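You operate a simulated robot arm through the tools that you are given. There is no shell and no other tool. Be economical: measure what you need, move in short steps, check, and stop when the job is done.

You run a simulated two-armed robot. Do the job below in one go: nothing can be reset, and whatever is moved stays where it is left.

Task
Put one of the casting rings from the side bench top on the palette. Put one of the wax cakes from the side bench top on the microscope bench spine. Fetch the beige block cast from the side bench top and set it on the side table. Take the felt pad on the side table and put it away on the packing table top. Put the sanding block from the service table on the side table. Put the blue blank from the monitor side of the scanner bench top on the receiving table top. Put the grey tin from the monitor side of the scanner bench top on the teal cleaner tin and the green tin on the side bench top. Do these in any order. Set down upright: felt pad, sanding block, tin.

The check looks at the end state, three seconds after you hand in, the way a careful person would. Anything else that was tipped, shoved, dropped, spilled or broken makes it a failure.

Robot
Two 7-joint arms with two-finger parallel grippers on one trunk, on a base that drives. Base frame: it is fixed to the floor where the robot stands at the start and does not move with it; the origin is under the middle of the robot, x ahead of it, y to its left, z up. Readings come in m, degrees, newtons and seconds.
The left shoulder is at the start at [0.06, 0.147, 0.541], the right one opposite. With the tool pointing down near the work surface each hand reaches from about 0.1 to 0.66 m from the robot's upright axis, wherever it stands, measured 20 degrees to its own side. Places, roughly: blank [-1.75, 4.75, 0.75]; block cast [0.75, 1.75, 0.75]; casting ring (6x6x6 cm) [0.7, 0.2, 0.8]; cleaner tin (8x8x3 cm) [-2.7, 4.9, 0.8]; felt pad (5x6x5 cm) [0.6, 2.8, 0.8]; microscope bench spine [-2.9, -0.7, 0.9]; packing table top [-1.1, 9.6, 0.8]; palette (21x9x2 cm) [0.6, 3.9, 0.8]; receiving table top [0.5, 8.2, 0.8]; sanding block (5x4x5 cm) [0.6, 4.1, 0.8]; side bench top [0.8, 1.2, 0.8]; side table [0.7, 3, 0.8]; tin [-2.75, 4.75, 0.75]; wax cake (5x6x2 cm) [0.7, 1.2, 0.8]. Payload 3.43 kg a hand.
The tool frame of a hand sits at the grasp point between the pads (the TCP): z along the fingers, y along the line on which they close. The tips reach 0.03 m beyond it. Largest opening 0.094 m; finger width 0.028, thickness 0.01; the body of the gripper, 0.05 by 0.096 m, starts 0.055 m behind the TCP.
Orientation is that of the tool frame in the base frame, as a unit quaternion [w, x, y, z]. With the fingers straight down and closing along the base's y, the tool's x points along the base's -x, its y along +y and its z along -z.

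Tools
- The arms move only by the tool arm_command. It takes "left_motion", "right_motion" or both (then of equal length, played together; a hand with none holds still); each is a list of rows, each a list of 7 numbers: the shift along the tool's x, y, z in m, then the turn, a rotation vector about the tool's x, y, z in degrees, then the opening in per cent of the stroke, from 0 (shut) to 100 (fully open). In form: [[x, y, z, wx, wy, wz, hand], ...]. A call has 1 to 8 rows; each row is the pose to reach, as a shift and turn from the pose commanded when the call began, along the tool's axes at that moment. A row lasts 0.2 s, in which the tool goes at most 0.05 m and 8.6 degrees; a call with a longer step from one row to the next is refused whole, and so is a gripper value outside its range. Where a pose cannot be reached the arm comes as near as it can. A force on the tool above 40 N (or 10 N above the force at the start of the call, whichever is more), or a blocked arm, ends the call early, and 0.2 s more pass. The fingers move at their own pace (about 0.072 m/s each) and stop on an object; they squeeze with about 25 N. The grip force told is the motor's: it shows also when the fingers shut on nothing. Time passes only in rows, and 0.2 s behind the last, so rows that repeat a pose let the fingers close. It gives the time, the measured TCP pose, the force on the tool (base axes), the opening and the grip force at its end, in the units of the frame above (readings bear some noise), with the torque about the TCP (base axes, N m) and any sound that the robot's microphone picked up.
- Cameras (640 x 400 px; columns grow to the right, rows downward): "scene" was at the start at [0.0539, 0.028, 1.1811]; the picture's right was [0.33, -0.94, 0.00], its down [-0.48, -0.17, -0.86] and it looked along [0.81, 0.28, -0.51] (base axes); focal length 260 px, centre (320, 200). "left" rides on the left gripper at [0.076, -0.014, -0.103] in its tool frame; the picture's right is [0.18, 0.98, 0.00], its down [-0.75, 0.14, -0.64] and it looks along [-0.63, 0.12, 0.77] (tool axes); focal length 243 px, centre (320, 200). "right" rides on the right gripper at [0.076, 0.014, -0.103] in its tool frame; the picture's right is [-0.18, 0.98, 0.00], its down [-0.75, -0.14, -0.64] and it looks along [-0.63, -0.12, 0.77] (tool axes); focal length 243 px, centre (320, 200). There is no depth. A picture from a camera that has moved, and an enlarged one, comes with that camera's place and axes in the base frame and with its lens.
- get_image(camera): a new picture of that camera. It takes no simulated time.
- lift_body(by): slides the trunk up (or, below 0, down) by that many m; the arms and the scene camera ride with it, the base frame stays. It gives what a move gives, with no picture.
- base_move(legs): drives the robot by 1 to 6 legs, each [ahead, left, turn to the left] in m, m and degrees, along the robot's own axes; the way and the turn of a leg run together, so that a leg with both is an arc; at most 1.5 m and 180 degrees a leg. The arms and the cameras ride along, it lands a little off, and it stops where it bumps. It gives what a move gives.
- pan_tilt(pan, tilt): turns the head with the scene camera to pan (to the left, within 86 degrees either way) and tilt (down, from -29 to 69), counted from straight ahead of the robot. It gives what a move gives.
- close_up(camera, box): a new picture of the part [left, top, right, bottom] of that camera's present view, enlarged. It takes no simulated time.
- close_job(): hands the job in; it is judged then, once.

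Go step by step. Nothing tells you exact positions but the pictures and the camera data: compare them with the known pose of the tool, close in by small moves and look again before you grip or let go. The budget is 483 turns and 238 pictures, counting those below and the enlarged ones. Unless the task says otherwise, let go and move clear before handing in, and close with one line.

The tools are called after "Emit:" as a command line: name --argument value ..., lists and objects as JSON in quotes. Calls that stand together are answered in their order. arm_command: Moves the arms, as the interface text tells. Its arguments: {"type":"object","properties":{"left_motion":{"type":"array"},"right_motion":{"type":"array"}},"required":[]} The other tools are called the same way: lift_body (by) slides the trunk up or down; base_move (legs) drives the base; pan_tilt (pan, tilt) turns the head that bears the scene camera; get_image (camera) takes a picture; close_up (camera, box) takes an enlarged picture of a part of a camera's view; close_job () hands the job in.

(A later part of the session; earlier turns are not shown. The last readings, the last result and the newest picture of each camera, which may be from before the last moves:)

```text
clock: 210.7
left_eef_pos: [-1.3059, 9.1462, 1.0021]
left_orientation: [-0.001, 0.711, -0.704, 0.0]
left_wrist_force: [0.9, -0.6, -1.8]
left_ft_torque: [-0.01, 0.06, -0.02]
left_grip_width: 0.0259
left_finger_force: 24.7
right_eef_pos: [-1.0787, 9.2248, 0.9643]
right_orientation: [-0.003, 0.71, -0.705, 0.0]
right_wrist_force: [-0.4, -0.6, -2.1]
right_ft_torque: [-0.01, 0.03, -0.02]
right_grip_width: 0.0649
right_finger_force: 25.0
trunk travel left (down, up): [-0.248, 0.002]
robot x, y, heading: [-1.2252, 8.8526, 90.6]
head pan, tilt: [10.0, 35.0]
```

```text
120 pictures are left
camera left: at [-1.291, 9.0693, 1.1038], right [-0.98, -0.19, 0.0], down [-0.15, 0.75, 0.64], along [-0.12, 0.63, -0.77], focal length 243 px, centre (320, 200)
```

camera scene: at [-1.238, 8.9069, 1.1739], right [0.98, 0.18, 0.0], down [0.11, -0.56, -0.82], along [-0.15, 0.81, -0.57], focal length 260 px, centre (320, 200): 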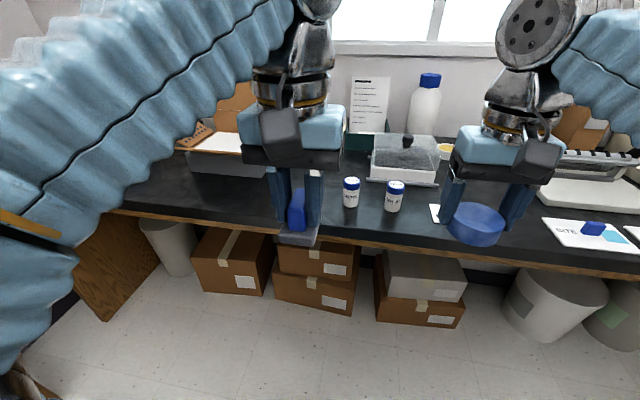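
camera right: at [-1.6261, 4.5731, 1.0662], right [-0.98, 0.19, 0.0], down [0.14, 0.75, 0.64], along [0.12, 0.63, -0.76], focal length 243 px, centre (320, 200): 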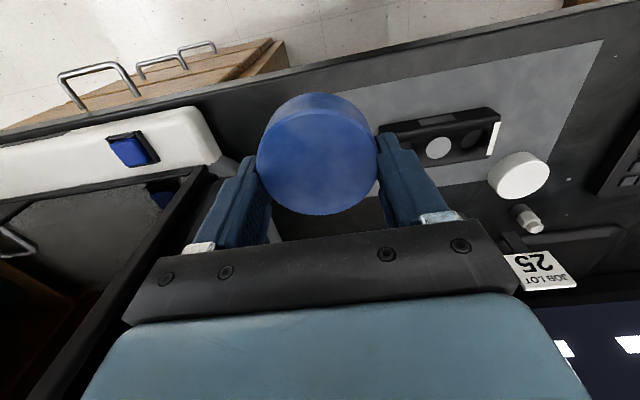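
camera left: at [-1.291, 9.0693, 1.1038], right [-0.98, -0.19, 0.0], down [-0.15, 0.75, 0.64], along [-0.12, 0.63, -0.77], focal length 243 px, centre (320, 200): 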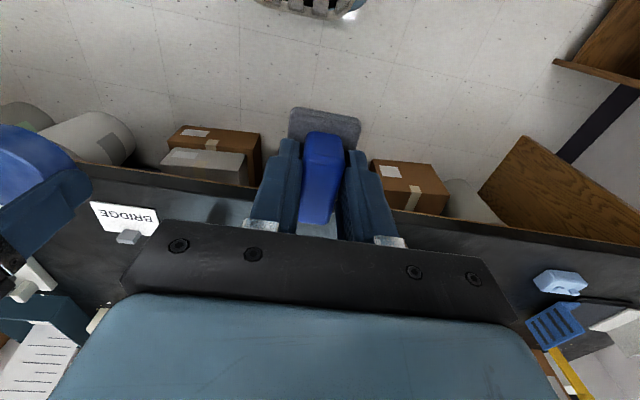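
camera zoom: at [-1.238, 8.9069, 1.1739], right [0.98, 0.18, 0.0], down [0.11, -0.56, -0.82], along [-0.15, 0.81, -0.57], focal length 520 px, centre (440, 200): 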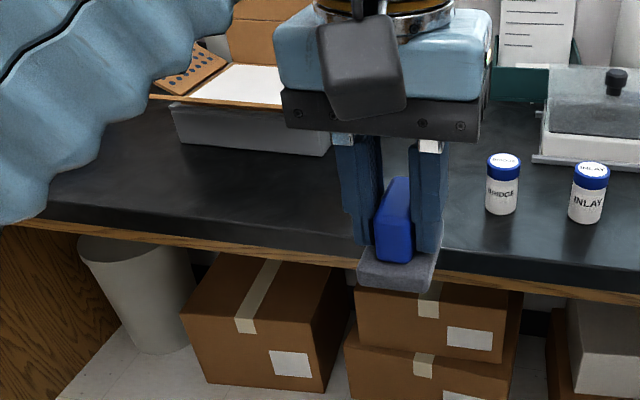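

The area around (-1.40, 9.44) is free, between the grey box and the bottles. Advance and bring the left hand there.

Emit:
base_move --legs '[[0.05, 0, 0]]'

Emit:
arm_command --left_motion '[[0, 0.04, 0, 0, 0, 0, 0], [-0.03, 0.07, 0, 0, 0, 0, 0], [-0.07, 0.094, 0.01, 0, 0, 0, 0], [-0.115, 0.094, 0.02, 0, 0, 0, 0], [-0.155, 0.094, 0.04, 0, 0, 0, 0], [-0.195, 0.094, 0.06, 0, 0, 0, 0], [-0.23, 0.094, 0.085, 0, 0, 0, 0], [-0.244, 0.094, 0.11, 0, 0, 0, 0]]'

Emit:
get_image --camera "left"

Emit:
get_image --camera "scene"

```text
clock: 211.6
left_eef_pos: [-1.3075, 9.1951, 1.0016]
left_orientation: [-0.002, 0.711, -0.704, 0.0]
left_wrist_force: [0.1, -0.4, -1.3]
left_ft_torque: [0.0, 0.02, 0.01]
left_grip_width: 0.026
left_finger_force: 25.2
right_eef_pos: [-1.0793, 9.2752, 0.9665]
right_orientation: [-0.003, 0.71, -0.704, 0.0]
right_wrist_force: [0.4, -0.1, -1.8]
right_ft_torque: [0.02, -0.01, 0.05]
right_grip_width: 0.065
right_finger_force: 25.0
trunk travel left (down, up): [-0.248, 0.002]
robot x, y, heading: [-1.2186, 8.9056, 90.4]
head pan, tilt: [10.0, 35.0]
```

```text
clock: 213.4
left_eef_pos: [-1.403, 9.4378, 0.8911]
left_orientation: [-0.002, 0.71, -0.704, -0.001]
left_wrist_force: [0.6, 0.5, -1.1]
left_ft_torque: [-0.02, 0.02, 0.0]
left_grip_width: 0.0258
left_finger_force: 24.7
right_eef_pos: [-1.0795, 9.2745, 0.9648]
right_orientation: [-0.002, 0.711, -0.704, 0.001]
right_wrist_force: [0.3, 0.0, -2.4]
right_ft_torque: [0.02, 0.0, -0.01]
right_grip_width: 0.0652
right_finger_force: 25.0
trunk travel left (down, up): [-0.248, 0.002]
robot x, y, heading: [-1.2209, 8.9027, 91.0]
head pan, tilt: [10.0, 35.0]
```

```text
119 pictures are left
camera left: at [-1.3875, 9.3613, 0.9929], right [-0.98, -0.19, 0.0], down [-0.15, 0.75, 0.65], along [-0.12, 0.63, -0.76], focal length 243 px, centre (320, 200)
```

left: 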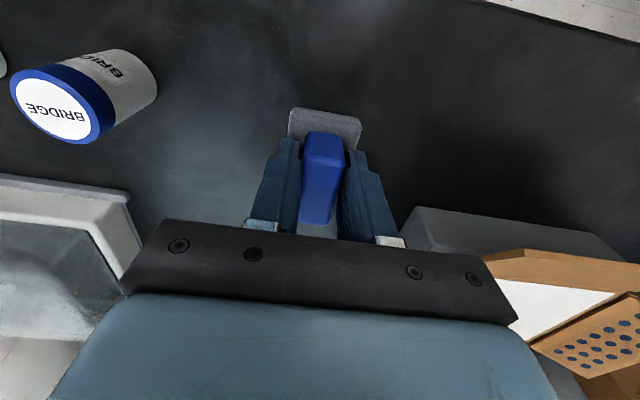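

```text
118 pictures are left
camera scene: at [-1.239, 8.9563, 1.1739], right [0.98, 0.19, 0.0], down [0.11, -0.56, -0.82], along [-0.15, 0.8, -0.57], focal length 260 px, centre (320, 200)
```

scene: 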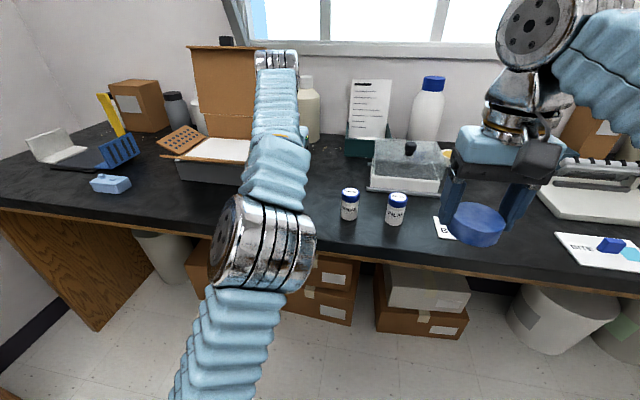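

The spot is clear. Lower in small steps.

Emit:
arm_command --left_motion '[[0, 0, 0.006, 0, 0, 0, 0], [0, 0, 0.012, 0, 0, 0, 0], [0, 0, 0.016, 0, 0, 0, 0], [0, 0, 0.02, 0, 0, 0, 0], [0, 0, 0.024, 0, 0, 0, 0], [0, 0, 0.027, 0, 0, 0, 0], [0, 0, 0.03, 0, 0, 0, 0], [0, 0, 0.033, 0, 0, 0, 0]]'

Emit:
get_image --camera "left"

```text
clock: 215.2
left_eef_pos: [-1.402, 9.4372, 0.8586]
left_orientation: [-0.002, 0.71, -0.704, 0.001]
left_wrist_force: [0.0, 0.6, -1.2]
left_ft_torque: [-0.04, 0.01, 0.01]
left_grip_width: 0.0257
left_finger_force: 25.0
right_eef_pos: [-1.0784, 9.2748, 0.964]
right_orientation: [-0.002, 0.71, -0.704, -0.001]
right_wrist_force: [-1.0, 1.1, -1.6]
right_ft_torque: [-0.03, 0.01, -0.01]
right_grip_width: 0.0649
right_finger_force: 24.5
trunk travel left (down, up): [-0.248, 0.002]
robot x, y, heading: [-1.2227, 8.899, 90.7]
head pan, tilt: [10.0, 35.0]
```

```text
117 pictures are left
camera left: at [-1.3871, 9.3617, 0.9604], right [-0.98, -0.19, 0.0], down [-0.15, 0.75, 0.64], along [-0.12, 0.63, -0.77], focal length 243 px, centre (320, 200)
```

left: 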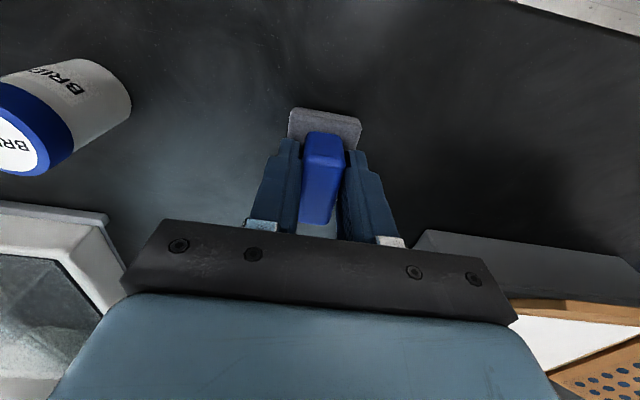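

Emit:
arm_command --left_motion '[[0, 0, 0.004, 0, 0, 0, 0], [0, 0, 0.008, 0, 0, 0, 0], [0, 0, 0.011, 0, 0, 0, 0], [0, 0, 0.014, 0, 0, 0, 0], [0, 0, 0.017, 0, 0, 0, 0], [0, 0, 0.02, 0, 0, 0, 0], [0, 0, 0.023, 0, 0, 0, 0], [0, 0, 0.026, 0, 0, 0, 0]]'

```text
clock: 216.4
left_eef_pos: [-1.4024, 9.4369, 0.8459]
left_orientation: [-0.005, 0.709, -0.705, -0.003]
left_wrist_force: [1.9, -3.8, 20.2]
left_ft_torque: [-0.66, 0.09, 0.02]
left_grip_width: 0.0259
left_finger_force: 25.2
right_eef_pos: [-1.0787, 9.2725, 0.9645]
right_orientation: [-0.003, 0.71, -0.704, 0.0]
right_wrist_force: [0.4, 0.3, -2.8]
right_ft_torque: [0.03, 0.02, 0.0]
right_grip_width: 0.0652
right_finger_force: 24.7
trunk travel left (down, up): [-0.248, 0.002]
robot x, y, heading: [-1.2206, 8.9057, 90.8]
head pan, tilt: [10.0, 35.0]
stopped in row 6 (left hand): the force on the tool passed its limit at 45 N (the readings are from after the stop); the commanded pose is now the measured one
```

Contact. Ease up 1.5 mm, open gradually, then rise.

Emit:
arm_command --left_motion '[[0, 0, -0.001, 0, 0, 0, 0], [0, 0, -0.0015, 0, 0, 0, 0], [0, 0, -0.0015, 0, 0, 0, 32], [0, 0, -0.0015, 0, 0, 0, 40], [0, 0, -0.0015, 0, 0, 0, 60], [0, 0, -0.0015, 0, 0, 0, 60], [0, 0, -0.03, 0, 0, 0, 60], [0, 0, -0.055, 0, 0, 0, 80]]'

Emit:
get_image --camera "left"

```text
clock: 218.2
left_eef_pos: [-1.4037, 9.437, 0.8918]
left_orientation: [-0.004, 0.71, -0.704, -0.002]
left_wrist_force: [0.0, -0.5, -0.5]
left_ft_torque: [-0.01, 0.02, 0.02]
left_grip_width: 0.0753
left_finger_force: 0.1
left hand out of reach, approached as far as the arm can: row 8
right_eef_pos: [-1.079, 9.2746, 0.9647]
right_orientation: [-0.002, 0.71, -0.704, 0.0]
right_wrist_force: [-0.1, 0.0, -2.3]
right_ft_torque: [0.0, 0.01, -0.02]
right_grip_width: 0.0651
right_finger_force: 25.1
trunk travel left (down, up): [-0.248, 0.002]
robot x, y, heading: [-1.2214, 8.9008, 90.6]
head pan, tilt: [10.0, 35.0]
```

```text
116 pictures are left
camera left: at [-1.388, 9.3609, 0.9921], right [-0.98, -0.19, 0.0], down [-0.15, 0.75, 0.65], along [-0.12, 0.64, -0.76], focal length 243 px, centre (320, 200)
```

left: 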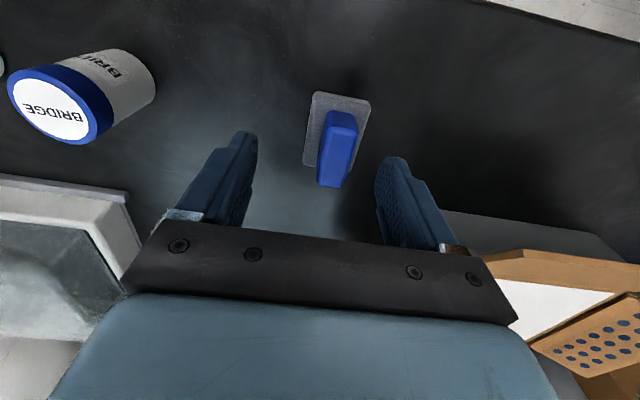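

The felt pad is set down upright. Retract the left hand, then head to the receiving table with the blank.

Emit:
arm_command --left_motion '[[0.02, 0, -0.015, 0, 0, 0, 100], [0.06, 0, -0.03, 0, 0, 0, 100], [0.1, -0.01, -0.05, 0, 0, 0, 100], [0.14, -0.03, -0.07, 0, 0, 0, 100], [0.18, -0.05, -0.09, 0, 0, 0, 100], [0.22, -0.07, -0.1, 0, 0, 0, 100], [0.25, -0.09, -0.105, 0, 0, 0, 100]]'

Emit:
base_move --legs '[[-0.35, 0, 0], [0, 0, -91]]'

Emit:
pan_tilt --pan 0 --tilt 22

Emit:
get_image --camera "scene"

```text
clock: 219.8
left_eef_pos: [-1.3111, 9.1877, 0.9917]
left_orientation: [-0.004, 0.71, -0.704, -0.002]
left_wrist_force: [0.2, -1.2, 0.4]
left_ft_torque: [-0.01, -0.01, 0.0]
left_grip_width: 0.0942
left_finger_force: 0.1
right_eef_pos: [-1.0788, 9.2737, 0.9644]
right_orientation: [-0.003, 0.711, -0.703, 0.0]
right_wrist_force: [-0.3, 0.3, -1.8]
right_ft_torque: [0.0, 0.0, 0.02]
right_grip_width: 0.0651
right_finger_force: 24.7
trunk travel left (down, up): [-0.248, 0.002]
robot x, y, heading: [-1.2242, 8.9028, 90.7]
head pan, tilt: [10.0, 35.0]
```

```text
clock: 226.0
left_eef_pos: [-0.9292, 8.6314, 0.9915]
left_orientation: [0.004, 0.011, 1.0, -0.002]
left_wrist_force: [0.4, -0.2, 0.3]
left_ft_torque: [0.01, -0.01, 0.0]
left_grip_width: 0.094
left_finger_force: 0.1
right_eef_pos: [-0.8487, 8.3976, 0.9643]
right_orientation: [0.002, 0.012, 1.0, -0.002]
right_wrist_force: [-0.1, -1.4, -2.4]
right_ft_torque: [0.01, 0.01, 0.02]
right_grip_width: 0.0654
right_finger_force: 25.5
trunk travel left (down, up): [-0.248, 0.002]
robot x, y, heading: [-1.2176, 8.547, -1.0]
head pan, tilt: [10.0, 35.0]
```

```text
clock: 226.7
left_eef_pos: [-0.9287, 8.6316, 0.9907]
left_orientation: [0.004, 0.011, 1.0, -0.002]
left_wrist_force: [0.8, -0.2, 0.1]
left_ft_torque: [0.05, 0.0, 0.04]
left_grip_width: 0.0939
left_finger_force: 0.0
right_eef_pos: [-0.85, 8.396, 0.9639]
right_orientation: [0.001, 0.011, 1.0, -0.001]
right_wrist_force: [-0.6, -0.3, -2.7]
right_ft_torque: [-0.01, -0.02, 0.0]
right_grip_width: 0.0652
right_finger_force: 25.7
trunk travel left (down, up): [-0.248, 0.002]
robot x, y, heading: [-1.2141, 8.5486, -1.0]
head pan, tilt: [0.0, 22.0]
```

```text
115 pictures are left
camera scene: at [-1.1562, 8.5472, 1.1945], right [-0.02, -1.0, 0.0], down [-0.38, 0.01, -0.93], along [0.93, -0.02, -0.38], focal length 260 px, centre (320, 200)
```

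scene: 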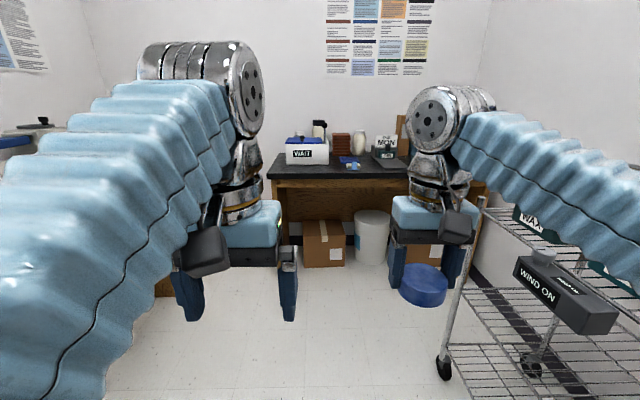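

Emit:
base_move --legs '[[0.1, 0.1, 1], [0.7, 0, 0]]'

Emit:
pan_tilt --pan -20 --tilt 32

Emit:
get_image --camera "scene"

```text
clock: 231.5
left_eef_pos: [-0.1298, 8.7389, 0.9923]
left_orientation: [0.004, 0.0, 1.0, -0.002]
left_wrist_force: [0.9, -0.3, -0.2]
left_ft_torque: [0.03, 0.0, 0.01]
left_grip_width: 0.094
left_finger_force: 0.1
right_eef_pos: [-0.0463, 8.5074, 0.9641]
right_orientation: [0.002, 0.0, 1.0, -0.002]
right_wrist_force: [0.5, 0.0, -0.9]
right_ft_torque: [0.0, 0.0, -0.02]
right_grip_width: 0.0648
right_finger_force: 25.3
trunk travel left (down, up): [-0.248, 0.002]
robot x, y, heading: [-0.4161, 8.6527, 0.3]
head pan, tilt: [0.0, 22.0]
```

```text
clock: 232.3
left_eef_pos: [-0.1301, 8.7395, 0.9929]
left_orientation: [0.004, 0.001, 1.0, -0.002]
left_wrist_force: [-0.3, 0.1, 0.3]
left_ft_torque: [-0.01, -0.02, -0.01]
left_grip_width: 0.0941
left_finger_force: 0.0
right_eef_pos: [-0.0457, 8.5058, 0.9649]
right_orientation: [0.002, 0.001, 1.0, -0.002]
right_wrist_force: [0.5, 0.1, -3.1]
right_ft_torque: [0.02, 0.02, -0.01]
right_grip_width: 0.0647
right_finger_force: 24.9
trunk travel left (down, up): [-0.248, 0.002]
robot x, y, heading: [-0.4172, 8.652, 0.1]
head pan, tilt: [-20.0, 32.0]
```

```text
114 pictures are left
camera scene: at [-0.3643, 8.6191, 1.1786], right [-0.34, -0.94, 0.0], down [-0.5, 0.18, -0.85], along [0.8, -0.29, -0.53], focal length 260 px, centre (320, 200)
```

scene: 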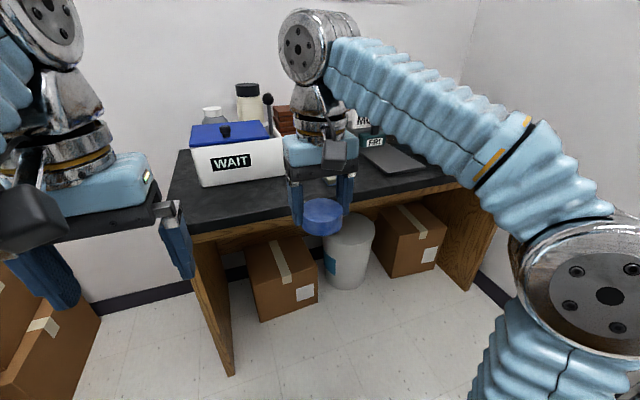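

Emit:
base_move --legs '[[0.15, 0, 0]]'

Emit:
get_image --camera "right"

Emit:
get_image --camera "scene"

```text
clock: 233.7
left_eef_pos: [0.0188, 8.7401, 0.9923]
left_orientation: [0.004, 0.0, 1.0, -0.002]
left_wrist_force: [-0.5, 0.0, -0.4]
left_ft_torque: [0.01, -0.04, 0.01]
left_grip_width: 0.094
left_finger_force: 0.1
right_eef_pos: [0.1038, 8.5072, 0.9645]
right_orientation: [0.001, 0.0, 1.0, -0.001]
right_wrist_force: [0.0, -0.4, -1.2]
right_ft_torque: [0.01, 0.03, 0.01]
right_grip_width: 0.065
right_finger_force: 25.1
trunk travel left (down, up): [-0.248, 0.002]
robot x, y, heading: [-0.2644, 8.6539, -0.0]
head pan, tilt: [-20.0, 32.0]
```

```text
113 pictures are left
camera right: at [0.0287, 8.5223, 1.0662], right [0.18, 0.98, 0.0], down [0.75, -0.14, 0.65], along [0.63, -0.12, -0.76], focal length 243 px, centre (320, 200)
```

right: 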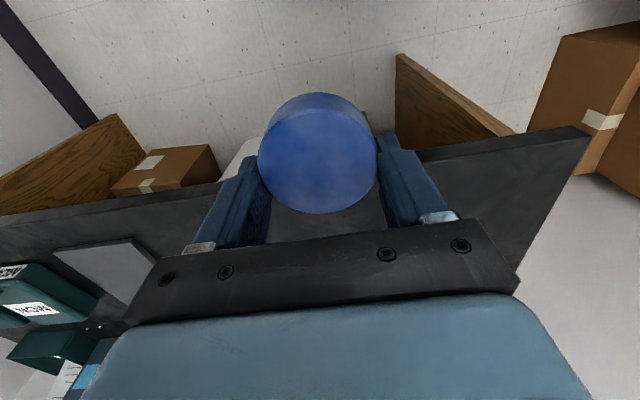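

```text
112 pictures are left
camera scene: at [-0.2148, 8.6196, 1.1786], right [-0.34, -0.94, 0.0], down [-0.5, 0.18, -0.85], along [0.8, -0.29, -0.53], focal length 260 px, centre (320, 200)
```

scene: 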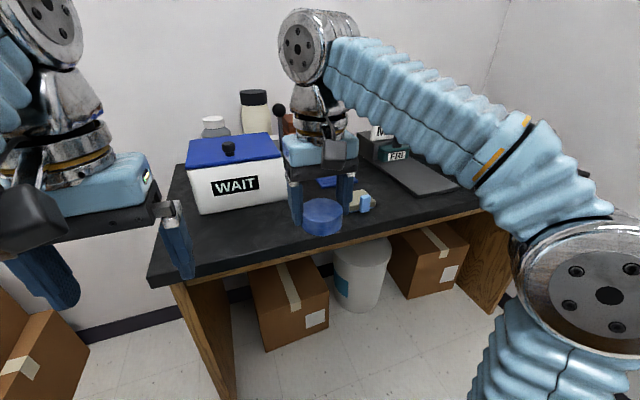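

Free space near (0.295, 8.445), right-front of the WAIT box. Move the blank there.

Emit:
arm_command --right_motion '[[-0.04, -0.015, 0, 0, 0, 0, 0], [-0.08, -0.03, 0.01, 0, 0, 0, 0], [-0.12, -0.045, 0.02, 0, 0, 0, 0], [-0.16, -0.062, 0.035, 0, 0, 0, 0], [-0.191, -0.062, 0.05, 0, 0, 0, 0], [-0.191, -0.062, 0.06, 0, 0, 0, 0]]'

Emit:
get_image --camera "right"

Emit:
close_up --camera "scene" --box '[180, 100, 500, 300]'

```text
clock: 235.1
left_eef_pos: [0.0205, 8.739, 0.9915]
left_orientation: [0.005, -0.001, 1.0, -0.002]
left_wrist_force: [-0.1, 0.0, -0.2]
left_ft_torque: [-0.02, 0.03, 0.02]
left_grip_width: 0.0939
left_finger_force: 0.0
right_eef_pos: [0.2949, 8.4458, 0.9038]
right_orientation: [0.001, 0.0, 1.0, -0.002]
right_wrist_force: [-0.6, 1.1, -1.8]
right_ft_torque: [-0.04, 0.02, 0.03]
right_grip_width: 0.0651
right_finger_force: 25.3
right hand out of reach, approached as far as the arm can: row 5
trunk travel left (down, up): [-0.248, 0.002]
robot x, y, heading: [-0.2672, 8.6551, -0.1]
head pan, tilt: [-20.0, 32.0]
```

```text
111 pictures are left
camera right: at [0.2211, 8.4594, 1.0058], right [0.18, 0.98, 0.0], down [0.75, -0.14, 0.65], along [0.63, -0.12, -0.76], focal length 243 px, centre (320, 200)
```

right: 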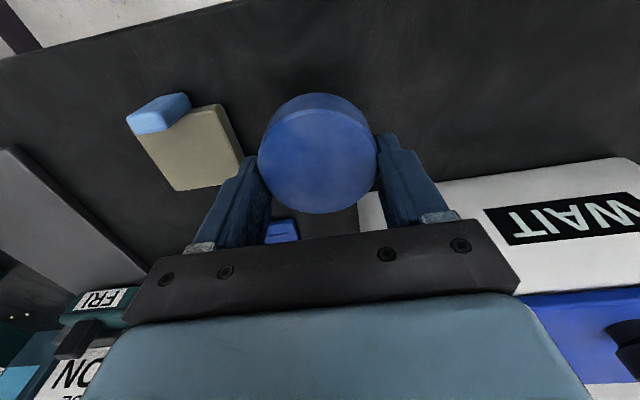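

```text
2.00 times, centred on (340, 200) of scene
camera zoom: at [-0.2143, 8.6197, 1.1786], right [-0.34, -0.94, 0.0], down [-0.5, 0.18, -0.85], along [0.8, -0.29, -0.53], focal length 520 px, centre (280, 200)
```

zoom: 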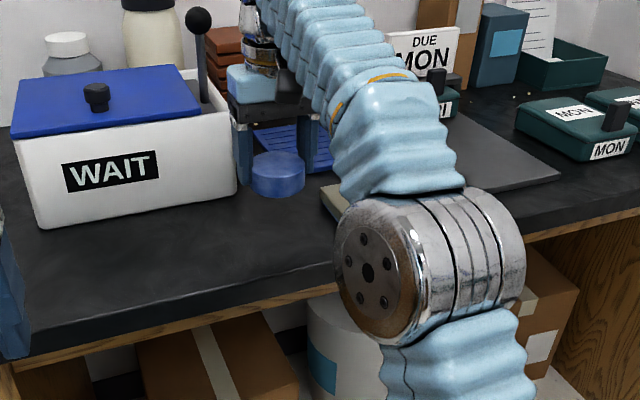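

Emit:
arm_command --right_motion '[[0.012, 0.012, 0.01, 0, 0, 0, 0], [0.012, 0.012, 0.02, 0, 0, 0, 0], [0.012, 0.012, 0.03, 0, 0, 0, 0], [0.012, 0.012, 0.04, 0, 0, 0, 0], [0.012, 0.012, 0.045, 0, 0, 0, 0], [0.012, 0.012, 0.049, 0, 0, 0, 0], [0.012, 0.012, 0.052, 0, 0, 0, 0], [0.012, 0.012, 0.055, 0, 0, 0, 0]]'

Emit:
get_image --camera "right"

```text
clock: 236.9
left_eef_pos: [0.0198, 8.7395, 0.9918]
left_orientation: [0.005, -0.001, 1.0, -0.001]
left_wrist_force: [0.3, 0.2, 0.5]
left_ft_torque: [0.02, 0.01, -0.01]
left_grip_width: 0.0943
left_finger_force: 0.1
right_eef_pos: [0.284, 8.4553, 0.8495]
right_orientation: [0.002, 0.0, 1.0, -0.002]
right_wrist_force: [-0.2, 1.7, -2.8]
right_ft_torque: [0.0, 0.02, -0.03]
right_grip_width: 0.0648
right_finger_force: 24.8
trunk travel left (down, up): [-0.248, 0.002]
robot x, y, heading: [-0.2709, 8.654, 0.3]
head pan, tilt: [-20.0, 32.0]
```

```text
109 pictures are left
camera right: at [0.2089, 8.472, 0.9519], right [0.18, 0.98, 0.0], down [0.75, -0.14, 0.65], along [0.63, -0.12, -0.76], focal length 243 px, centre (320, 200)
```

right: 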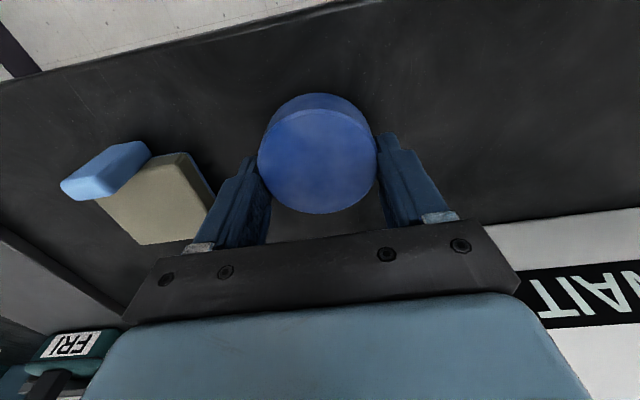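

Emit:
arm_command --right_motion '[[0, 0, 0.004, 0, 0, 0, 0], [0, 0, 0.008, 0, 0, 0, 0], [0, 0, 0.011, 0, 0, 0, 0], [0, 0, 0.014, 0, 0, 0, 0], [0, 0, 0.017, 0, 0, 0, 0], [0, 0, 0.02, 0, 0, 0, 0], [0, 0, 0.023, 0, 0, 0, 0], [0, 0, 0.026, 0, 0, 0, 0]]'

```text
clock: 238.5
left_eef_pos: [0.0174, 8.7409, 0.9919]
left_orientation: [0.006, 0.0, 1.0, -0.002]
left_wrist_force: [-0.9, -1.1, -0.5]
left_ft_torque: [0.01, 0.0, 0.05]
left_grip_width: 0.0942
left_finger_force: 0.1
right_eef_pos: [0.2824, 8.4552, 0.8325]
right_orientation: [0.008, 0.0, 1.0, 0.0]
right_wrist_force: [-3.8, -0.5, 17.4]
right_ft_torque: [0.08, 0.71, 0.07]
right_grip_width: 0.0652
right_finger_force: 25.1
trunk travel left (down, up): [-0.248, 0.002]
robot x, y, heading: [-0.2675, 8.6533, 0.1]
head pan, tilt: [-20.0, 32.0]
stopped in row 7 (right hand): the force on the tool passed its limit at 45 N (the readings are from after the stop); the commanded pose is now the measured one
```

Emit:
arm_command --right_motion '[[0, 0, -0.001, 0, 0, 0, 0], [0, 0, -0.0015, 0, 0, 0, 0], [0, 0, -0.0015, 0, 0, 0, 73], [0, 0, -0.0015, 0, 0, 0, 78], [0, 0, -0.0015, 0, 0, 0, 85], [0, 0, -0.0015, 0, 0, 0, 85], [0, 0, -0.03, 0, 0, 0, 85], [0, 0, -0.06, 0, 0, 0, 85]]'

Emit:
get_image --camera "right"

```text
clock: 240.3
left_eef_pos: [0.0202, 8.7393, 0.9924]
left_orientation: [0.004, 0.0, 1.0, -0.002]
left_wrist_force: [0.7, -0.1, 0.2]
left_ft_torque: [-0.01, -0.01, -0.01]
left_grip_width: 0.0939
left_finger_force: 0.1
right_eef_pos: [0.284, 8.4549, 0.8909]
right_orientation: [0.006, 0.0, 1.0, -0.001]
right_wrist_force: [0.4, -0.8, -0.2]
right_ft_torque: [0.0, 0.0, -0.02]
right_grip_width: 0.08
right_finger_force: 0.0
trunk travel left (down, up): [-0.248, 0.002]
robot x, y, heading: [-0.2681, 8.6507, -0.1]
head pan, tilt: [-20.0, 32.0]
```

```text
108 pictures are left
camera right: at [0.2081, 8.4708, 0.9926], right [0.18, 0.98, 0.0], down [0.75, -0.14, 0.65], along [0.64, -0.12, -0.76], focal length 243 px, centre (320, 200)
```

right: 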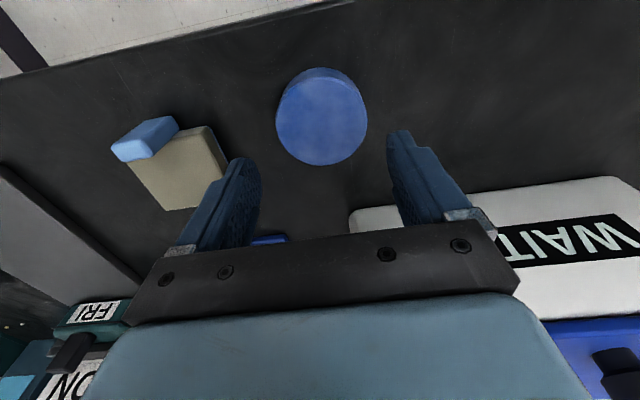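

The blank is down. Retract and drive back to the scanner bench for the green tin.

Emit:
arm_command --right_motion '[[0.04, 0, -0.02, 0, 0.5, 0, 85], [0.08, 0.01, -0.04, 0, 0.5, 0, 100], [0.12, 0.02, -0.06, 0, 0.5, 0, 100], [0.16, 0.03, -0.08, 0, 0.5, 0, 100], [0.2, 0.04, -0.09, 0, 0.5, 0, 100], [0.23, 0.04, -0.1, 0, 0.5, 0, 100]]'

Emit:
base_move --legs '[[-1.0, 0, 0], [-0.63, -0.1, 0], [0, 0, 90]]'

```text
clock: 241.7
left_eef_pos: [0.0201, 8.7396, 0.9927]
left_orientation: [0.004, 0.0, 1.0, -0.002]
left_wrist_force: [0.8, 0.5, -0.8]
left_ft_torque: [0.02, -0.02, 0.04]
left_grip_width: 0.0938
left_finger_force: 0.1
right_eef_pos: [0.0605, 8.494, 0.9847]
right_orientation: [0.001, 0.002, 1.0, 0.002]
right_wrist_force: [0.2, -0.3, -0.1]
right_ft_torque: [-0.02, 0.01, -0.03]
right_grip_width: 0.0941
right_finger_force: 0.0
right hand out of reach, approached as far as the arm can: row 6
trunk travel left (down, up): [-0.248, 0.002]
robot x, y, heading: [-0.2647, 8.6566, 0.3]
head pan, tilt: [-20.0, 32.0]
```

```text
clock: 254.0
left_eef_pos: [-1.9944, 8.8282, 0.9923]
left_orientation: [-0.004, 0.72, -0.694, -0.002]
left_wrist_force: [0.1, 0.0, -0.2]
left_ft_torque: [0.01, -0.01, -0.01]
left_grip_width: 0.094
left_finger_force: 0.0
right_eef_pos: [-1.7513, 8.8774, 0.9855]
right_orientation: [0.0, 0.719, -0.695, -0.003]
right_wrist_force: [-0.3, 0.4, -0.4]
right_ft_torque: [0.02, 0.02, 0.02]
right_grip_width: 0.0943
right_finger_force: 0.0
trunk travel left (down, up): [-0.248, 0.002]
robot x, y, heading: [-1.8955, 8.5437, 92.3]
head pan, tilt: [-20.0, 32.0]
```

Emit:
base_move --legs '[[0, 0, -2.3], [-1.5, 0, 0], [-0.65, 0, 0], [0, -1.4, 0]]'

Emit:
base_move --legs '[[-1.3, 0, 0], [-1.1, 0, 0]]'

```text
clock: 271.5
left_eef_pos: [-0.5948, 6.6881, 0.9926]
left_orientation: [0.004, -0.705, 0.709, 0.002]
left_wrist_force: [-0.2, -0.6, 0.2]
left_ft_torque: [0.0, 0.01, 0.01]
left_grip_width: 0.0939
left_finger_force: 0.0
right_eef_pos: [-0.3489, 6.7277, 0.9848]
right_orientation: [0.0, -0.704, 0.71, 0.003]
right_wrist_force: [0.6, -0.2, 0.0]
right_ft_torque: [0.0, 0.01, -0.03]
right_grip_width: 0.094
right_finger_force: 0.1
trunk travel left (down, up): [-0.248, 0.002]
robot x, y, heading: [-0.5072, 6.4037, 89.8]
head pan, tilt: [-20.0, 32.0]
```

```text
clock: 283.1
left_eef_pos: [-0.6377, 4.3257, 0.9927]
left_orientation: [0.005, -0.695, 0.719, 0.003]
left_wrist_force: [0.2, 0.5, -0.5]
left_ft_torque: [-0.02, 0.0, -0.01]
left_grip_width: 0.0942
left_finger_force: 0.1
right_eef_pos: [-0.3913, 4.3583, 0.9851]
right_orientation: [0.0, -0.694, 0.72, 0.003]
right_wrist_force: [0.3, -0.2, 0.5]
right_ft_torque: [-0.01, 0.01, 0.0]
right_grip_width: 0.0941
right_finger_force: 0.1
trunk travel left (down, up): [-0.248, 0.002]
robot x, y, heading: [-0.5603, 4.0358, 88.3]
head pan, tilt: [-20.0, 32.0]
```

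Emit:
base_move --legs '[[0, 0, 1.7], [0, 1.5, 0], [0, 0.63, 0]]'

Emit:
pan_tilt --pan 10 --tilt 40

Emit:
get_image --camera "scene"

```text
clock: 294.1
left_eef_pos: [-2.8033, 4.2724, 0.9909]
left_orientation: [-0.004, 0.717, -0.697, -0.002]
left_wrist_force: [-1.0, -0.3, 0.4]
left_ft_torque: [0.01, -0.01, 0.0]
left_grip_width: 0.0939
left_finger_force: 0.0
right_eef_pos: [-2.5592, 4.3204, 0.9851]
right_orientation: [0.0, 0.717, -0.697, -0.004]
right_wrist_force: [-0.5, -0.9, -0.3]
right_ft_torque: [0.0, -0.02, -0.05]
right_grip_width: 0.0938
right_finger_force: 0.0
trunk travel left (down, up): [-0.248, 0.002]
robot x, y, heading: [-2.7085, 3.9887, 91.8]
head pan, tilt: [-20.0, 32.0]
```

```text
clock: 295.1
left_eef_pos: [-2.8037, 4.2735, 0.9913]
left_orientation: [-0.004, 0.717, -0.697, -0.002]
left_wrist_force: [0.4, -0.9, 0.6]
left_ft_torque: [-0.04, -0.04, 0.01]
left_grip_width: 0.0941
left_finger_force: 0.1
right_eef_pos: [-2.5601, 4.3212, 0.9852]
right_orientation: [0.0, 0.718, -0.696, -0.003]
right_wrist_force: [-0.8, 0.2, -0.4]
right_ft_torque: [-0.02, -0.01, -0.01]
right_grip_width: 0.0938
right_finger_force: 0.1
trunk travel left (down, up): [-0.248, 0.002]
robot x, y, heading: [-2.7052, 3.9906, 91.9]
head pan, tilt: [10.0, 40.0]
```

```text
107 pictures are left
camera scene: at [-2.7249, 4.0406, 1.1664], right [0.98, 0.21, 0.0], down [0.13, -0.63, -0.77], along [-0.16, 0.75, -0.64], focal length 260 px, centre (320, 200)
```

scene: 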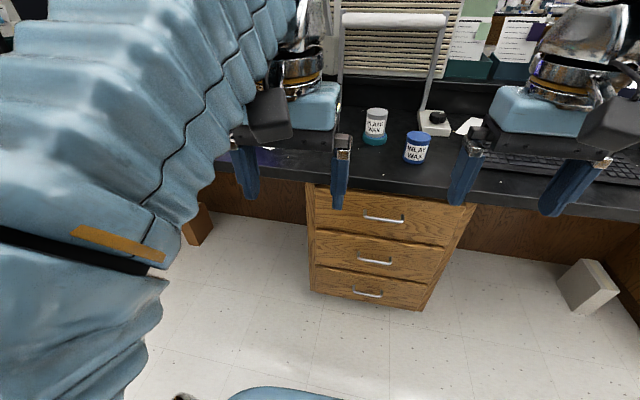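

The stack still stands. Advance to reach the green tin with the left hand.

Emit:
base_move --legs '[[0, 0, -1.8], [0.26, 0, 0]]'

Emit:
arm_command --left_motion '[[-0.03, 0.02, 0.01, 0, 0, 0, 100], [-0.07, 0.04, 0.02, 0, 0, 0, 100], [-0.11, 0.06, 0.03, 0, 0, 0, 100], [-0.15, 0.07, 0.04, 0, 0, 0, 100]]'

Emit:
get_image --camera "left"

Emit:
get_image --camera "scene"

```text
clock: 297.3
left_eef_pos: [-2.7979, 4.535, 0.9928]
left_orientation: [-0.005, 0.709, -0.705, -0.002]
left_wrist_force: [-0.7, -0.9, 0.5]
left_ft_torque: [-0.01, 0.03, -0.01]
left_grip_width: 0.0938
left_finger_force: 0.0
right_eef_pos: [-2.5528, 4.5768, 0.9847]
right_orientation: [0.001, 0.709, -0.705, -0.003]
right_wrist_force: [0.2, 0.2, 0.0]
right_ft_torque: [0.01, -0.04, -0.02]
right_grip_width: 0.0939
right_finger_force: 0.0
trunk travel left (down, up): [-0.248, 0.002]
robot x, y, heading: [-2.7096, 4.2506, 90.5]
head pan, tilt: [10.0, 40.0]
```

```text
clock: 298.3
left_eef_pos: [-2.8684, 4.6857, 0.9542]
left_orientation: [-0.005, 0.709, -0.705, -0.001]
left_wrist_force: [-0.9, -0.6, -0.1]
left_ft_torque: [0.02, -0.01, -0.03]
left_grip_width: 0.0939
left_finger_force: 0.0
right_eef_pos: [-2.5529, 4.5781, 0.9857]
right_orientation: [0.0, 0.709, -0.705, -0.003]
right_wrist_force: [0.0, -0.5, -0.2]
right_ft_torque: [0.04, -0.03, 0.02]
right_grip_width: 0.094
right_finger_force: 0.0
trunk travel left (down, up): [-0.248, 0.002]
robot x, y, heading: [-2.7075, 4.2467, 90.7]
head pan, tilt: [10.0, 40.0]
```

```text
106 pictures are left
camera left: at [-2.8539, 4.6089, 1.0547], right [-0.98, -0.19, -0.01], down [-0.15, 0.75, 0.65], along [-0.12, 0.64, -0.76], focal length 243 px, centre (320, 200)
```

left: 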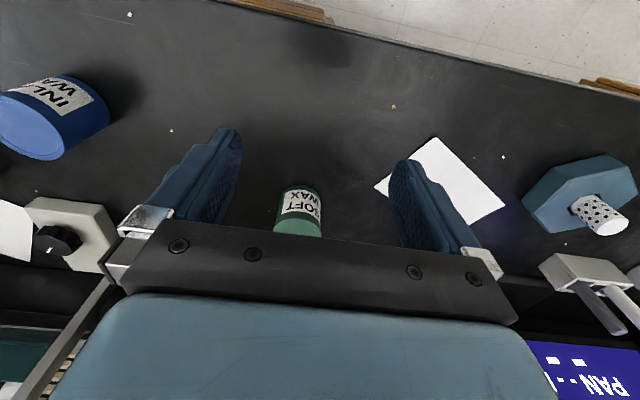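

```text
105 pictures are left
camera scene: at [-2.7253, 4.3008, 1.1664], right [0.98, 0.18, 0.0], down [0.12, -0.63, -0.77], along [-0.14, 0.75, -0.64], focal length 260 px, centre (320, 200)
```

scene: 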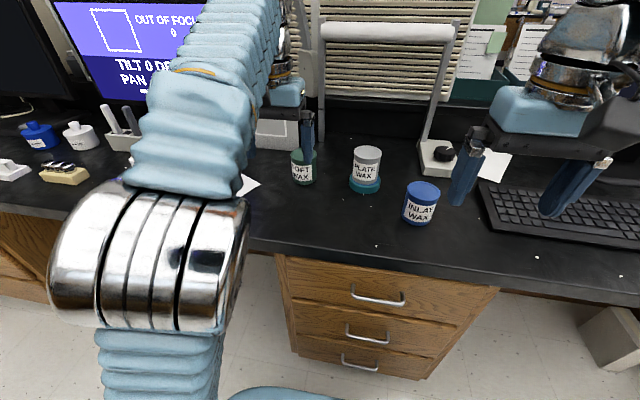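

Emit:
base_move --legs '[[0.02, 0, 0]]'

Emit:
arm_command --left_motion '[[-0.03, 0.001, 0.015, 0, 0, 0, 100], [-0.06, 0.002, 0.03, 0, 0, 0, 100], [-0.09, 0.003, 0.045, 0, 0, 0, 100], [-0.12, 0.004, 0.062, 0, 0, 0, 100], [-0.145, 0.004, 0.068, 0, 0, 0, 100], [-0.145, 0.004, 0.068, 0, 0, 0, 100]]'

Emit:
get_image --camera "left"

```text
clock: 299.1
left_eef_pos: [-2.8688, 4.7053, 0.9538]
left_orientation: [-0.004, 0.709, -0.705, -0.002]
left_wrist_force: [-1.0, -0.7, 0.2]
left_ft_torque: [-0.02, 0.0, -0.01]
left_grip_width: 0.0939
left_finger_force: 0.0
right_eef_pos: [-2.5529, 4.5975, 0.9854]
right_orientation: [0.001, 0.709, -0.705, -0.002]
right_wrist_force: [-0.6, 0.9, -0.4]
right_ft_torque: [-0.01, 0.0, 0.01]
right_grip_width: 0.0942
right_finger_force: 0.1
trunk travel left (down, up): [-0.248, 0.002]
robot x, y, heading: [-2.7081, 4.2677, 90.4]
head pan, tilt: [10.0, 40.0]
```

```text
clock: 300.5
left_eef_pos: [-2.8617, 4.8134, 0.8823]
left_orientation: [-0.004, 0.709, -0.706, -0.002]
left_wrist_force: [-0.8, 0.3, 0.4]
left_ft_torque: [-0.04, 0.03, 0.02]
left_grip_width: 0.094
left_finger_force: 0.0
left hand out of reach, approached as far as the arm can: row 4, 5, 6
right_eef_pos: [-2.5525, 4.5981, 0.9846]
right_orientation: [0.001, 0.709, -0.705, -0.004]
right_wrist_force: [0.1, 0.4, -0.3]
right_ft_torque: [0.01, 0.03, 0.0]
right_grip_width: 0.0939
right_finger_force: 0.1
trunk travel left (down, up): [-0.248, 0.002]
robot x, y, heading: [-2.7063, 4.2705, 90.6]
head pan, tilt: [10.0, 40.0]
```

```text
104 pictures are left
camera left: at [-2.8463, 4.737, 0.9838], right [-0.98, -0.19, -0.01], down [-0.15, 0.75, 0.65], along [-0.12, 0.64, -0.76], focal length 243 px, centre (320, 200)
```

left: 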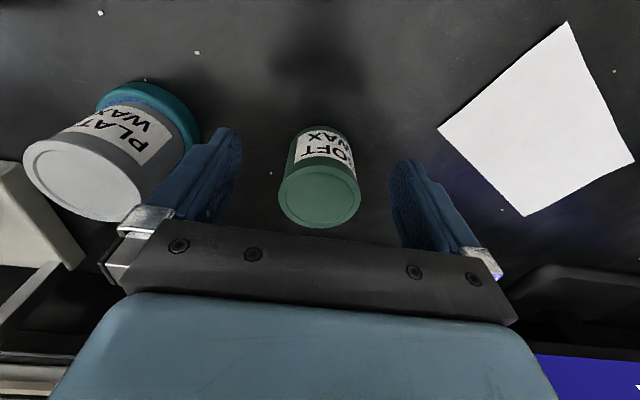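

The green tin is at about (-2.869, 4.857). I'll lower beside it with fingers straddling, then slide forward.

Emit:
arm_command --left_motion '[[0, 0.007, 0.0, 0, 0, 0, 100], [0, 0.007, 0.025, 0, 0, 0, 100], [0, 0.007, 0.055, 0, 0, 0, 100], [-0.02, 0.007, 0.058, 0, 0, 0, 100], [-0.042, 0.007, 0.062, 0, 0, 0, 100], [-0.042, 0.007, 0.065, 0, 0, 0, 100]]'

Emit:
get_image --camera "left"

```text
clock: 301.9
left_eef_pos: [-2.8694, 4.8335, 0.8223]
left_orientation: [-0.004, 0.709, -0.705, -0.002]
left_wrist_force: [-0.1, 0.0, -0.6]
left_ft_torque: [-0.03, -0.01, 0.0]
left_grip_width: 0.0939
left_finger_force: 0.1
left hand out of reach, approached as far as the arm can: row 5, 6
right_eef_pos: [-2.5532, 4.5974, 0.9862]
right_orientation: [0.0, 0.709, -0.705, -0.004]
right_wrist_force: [0.3, -0.4, 0.5]
right_ft_torque: [0.02, -0.01, 0.02]
right_grip_width: 0.094
right_finger_force: 0.0
trunk travel left (down, up): [-0.248, 0.002]
robot x, y, heading: [-2.7092, 4.2732, 90.5]
head pan, tilt: [10.0, 40.0]
```

```text
103 pictures are left
camera left: at [-2.8544, 4.7565, 0.9227], right [-0.98, -0.19, -0.01], down [-0.15, 0.75, 0.65], along [-0.12, 0.64, -0.76], focal length 243 px, centre (320, 200)
```

left: 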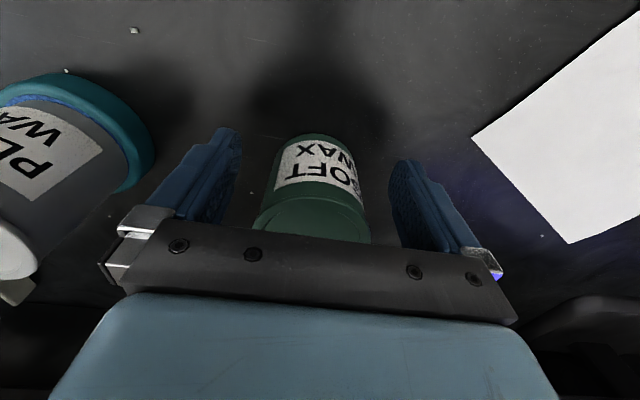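

Emit:
base_move --legs '[[0.022, 0, 0]]'

Emit:
get_image --camera "left"

```text
clock: 302.7
left_eef_pos: [-2.8689, 4.855, 0.8209]
left_orientation: [-0.005, 0.709, -0.705, -0.002]
left_wrist_force: [0.2, 0.1, 0.5]
left_ft_torque: [0.0, 0.0, -0.01]
left_grip_width: 0.0939
left_finger_force: 0.0
right_eef_pos: [-2.5527, 4.6199, 0.9855]
right_orientation: [0.0, 0.71, -0.704, -0.002]
right_wrist_force: [0.8, -0.1, 0.3]
right_ft_torque: [0.0, -0.02, 0.0]
right_grip_width: 0.0943
right_finger_force: 0.0
trunk travel left (down, up): [-0.248, 0.002]
robot x, y, heading: [-2.7064, 4.29, 90.4]
head pan, tilt: [10.0, 40.0]
```

```text
102 pictures are left
camera left: at [-2.8545, 4.7786, 0.9228], right [-0.98, -0.19, -0.01], down [-0.15, 0.75, 0.65], along [-0.12, 0.64, -0.76], focal length 243 px, centre (320, 200)
```

left: 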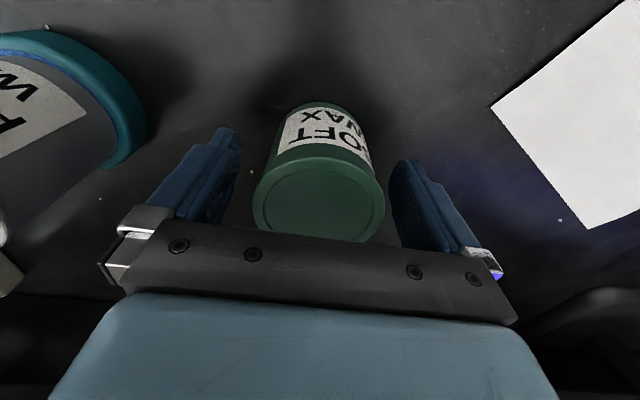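

Emit:
arm_command --left_motion '[[0, 0, 0.01, 0, 0, 0, 100], [0, 0, 0.01, 0, 0, 0, 60], [0, 0, 0.01, 0, 0, 0, 30], [0, 0, 0.01, 0, 0, 0, 0], [0, 0, 0.01, 0, 0, 0, 0], [0, 0, 0.01, 0, 0, 0, 0]]'

Emit:
arm_command --left_motion '[[0, 0, -0.015, 0, 0, 0, 0], [0, 0, -0.04, 0, 0, 0, 0], [0.03, 0, -0.055, 0, 0, 0, 0], [0.07, 0, -0.07, 0, 0, 0, 0], [0.11, 0, -0.09, 0, 0, 0, 0], [0.15, -0.01, -0.11, 0, 0, 0, 0], [0.19, -0.02, -0.13, 0, 0, 0, 0], [0.23, -0.03, -0.15, 0, 0, 0, 0]]'

Emit:
get_image --camera "left"

Emit:
get_image --camera "scene"

```text
clock: 304.1
left_eef_pos: [-2.8697, 4.8547, 0.812]
left_orientation: [-0.005, 0.709, -0.705, -0.002]
left_wrist_force: [-1.9, 2.2, 1.8]
left_ft_torque: [0.13, 0.08, 0.01]
left_grip_width: 0.069
left_finger_force: 24.6
right_eef_pos: [-2.554, 4.6202, 0.9853]
right_orientation: [0.001, 0.71, -0.705, -0.003]
right_wrist_force: [0.5, -0.3, 0.2]
right_ft_torque: [-0.03, 0.01, 0.05]
right_grip_width: 0.0939
right_finger_force: 0.1
trunk travel left (down, up): [-0.248, 0.002]
robot x, y, heading: [-2.7108, 4.2945, 90.5]
head pan, tilt: [10.0, 40.0]
```

```text
clock: 305.9
left_eef_pos: [-2.8388, 4.6235, 0.957]
left_orientation: [-0.006, 0.71, -0.705, -0.003]
left_wrist_force: [0.7, 0.6, -3.0]
left_ft_torque: [-0.04, 0.0, 0.02]
left_grip_width: 0.0688
left_finger_force: 24.9
left hand out of reach, approached as far as the arm can: row 2
right_eef_pos: [-2.5539, 4.6211, 0.9846]
right_orientation: [0.0, 0.709, -0.705, -0.003]
right_wrist_force: [0.2, -0.1, -1.0]
right_ft_torque: [0.01, -0.01, -0.02]
right_grip_width: 0.0941
right_finger_force: 0.1
trunk travel left (down, up): [-0.248, 0.002]
robot x, y, heading: [-2.7089, 4.2937, 90.7]
head pan, tilt: [10.0, 40.0]
```

```text
101 pictures are left
camera left: at [-2.8239, 4.5465, 1.059], right [-0.98, -0.19, -0.01], down [-0.15, 0.75, 0.65], along [-0.12, 0.64, -0.76], focal length 243 px, centre (320, 200)
```

left: 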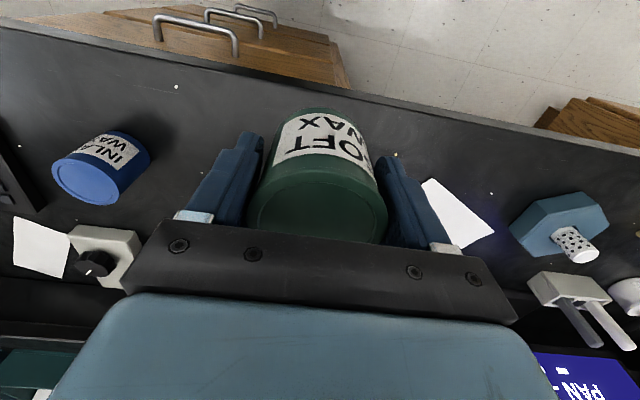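

```text
100 pictures are left
camera scene: at [-2.7256, 4.344, 1.1663], right [0.98, 0.18, 0.0], down [0.12, -0.63, -0.77], along [-0.14, 0.75, -0.64], focal length 260 px, centre (320, 200)
```

scene: 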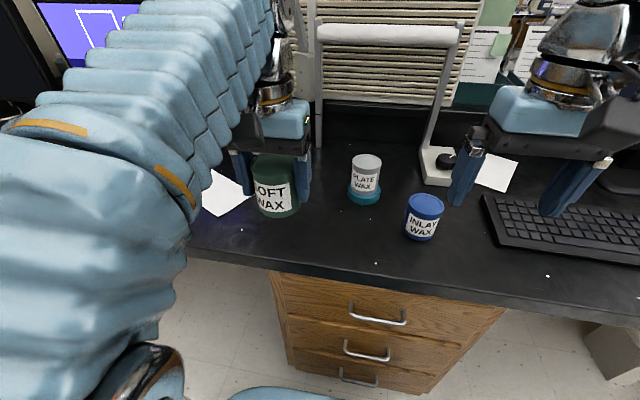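

Green tin held. Drive back to the side bench with heading 0.

Emit:
base_move --legs '[[-0.35, 0, 0], [0, -1.5, 0], [0, -0.85, 0]]'

Emit:
base_move --legs '[[0, 0, -90]]'

```text
clock: 319.2
left_eef_pos: [-0.5121, 4.3355, 0.9582]
left_orientation: [-0.004, 0.724, -0.69, -0.002]
left_wrist_force: [0.1, -0.2, -3.6]
left_ft_torque: [-0.02, -0.04, -0.05]
left_grip_width: 0.0689
left_finger_force: 25.3
right_eef_pos: [-0.2268, 4.345, 0.9843]
right_orientation: [0.001, 0.724, -0.69, -0.003]
right_wrist_force: [-0.3, -0.4, 0.7]
right_ft_torque: [0.0, 0.01, -0.01]
right_grip_width: 0.0936
right_finger_force: 0.0
trunk travel left (down, up): [-0.248, 0.002]
robot x, y, heading: [-0.3713, 4.0064, 92.9]
head pan, tilt: [10.0, 40.0]
```

```text
clock: 323.4
left_eef_pos: [-0.044, 4.1559, 0.956]
left_orientation: [0.004, -0.027, 1.0, -0.001]
left_wrist_force: [-0.1, -0.1, -2.4]
left_ft_torque: [-0.01, 0.04, -0.02]
left_grip_width: 0.0688
left_finger_force: 24.9
right_eef_pos: [-0.0331, 3.8706, 0.9844]
right_orientation: [0.002, -0.028, 1.0, 0.003]
right_wrist_force: [0.1, -0.4, -0.3]
right_ft_torque: [-0.02, 0.04, 0.0]
right_grip_width: 0.0941
right_finger_force: 0.2
trunk travel left (down, up): [-0.248, 0.002]
robot x, y, heading: [-0.3688, 4.01, 3.2]
head pan, tilt: [10.0, 40.0]
```

Emit:
base_move --legs '[[0, 0, -3.2], [0, -1.5, 0], [0, -0.97, 0], [0.42, 0, 0]]'

Emit:
pan_tilt --pan 12 --tilt 40

Emit:
get_image --camera "scene"

```text
clock: 338.2
left_eef_pos: [0.3745, 1.6376, 0.9571]
left_orientation: [0.004, 0.002, 1.0, -0.002]
left_wrist_force: [-0.4, 0.0, -2.8]
left_ft_torque: [-0.02, 0.02, -0.02]
left_grip_width: 0.0689
left_finger_force: 25.0
right_eef_pos: [0.3683, 1.3533, 0.9852]
right_orientation: [0.002, 0.002, 1.0, 0.004]
right_wrist_force: [0.2, -0.5, -0.3]
right_ft_torque: [-0.01, -0.04, 0.0]
right_grip_width: 0.0941
right_finger_force: 0.1
trunk travel left (down, up): [-0.248, 0.002]
robot x, y, heading: [0.0437, 1.5106, -0.0]
head pan, tilt: [10.0, 40.0]
```

```text
clock: 338.9
left_eef_pos: [0.3734, 1.6373, 0.9578]
left_orientation: [0.004, 0.001, 1.0, -0.001]
left_wrist_force: [-0.9, 0.3, -3.8]
left_ft_torque: [0.03, 0.02, -0.01]
left_grip_width: 0.0687
left_finger_force: 25.4
right_eef_pos: [0.3702, 1.351, 0.9854]
right_orientation: [0.001, 0.001, 1.0, 0.003]
right_wrist_force: [-0.2, -0.2, 0.2]
right_ft_torque: [-0.02, 0.01, 0.0]
right_grip_width: 0.0942
right_finger_force: 0.1
trunk travel left (down, up): [-0.248, 0.002]
robot x, y, heading: [0.04, 1.5112, 0.1]
head pan, tilt: [12.0, 40.0]
```

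```text
99 pictures are left
camera scene: at [0.0935, 1.526, 1.1664], right [0.21, -0.98, 0.0], down [-0.63, -0.13, -0.77], along [0.75, 0.16, -0.64], focal length 260 px, centre (320, 200)
```

scene: 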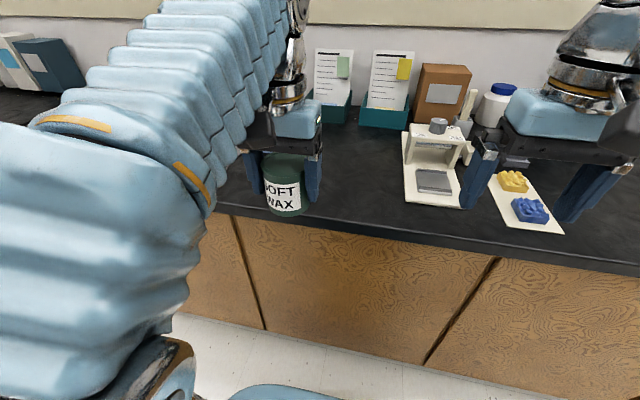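

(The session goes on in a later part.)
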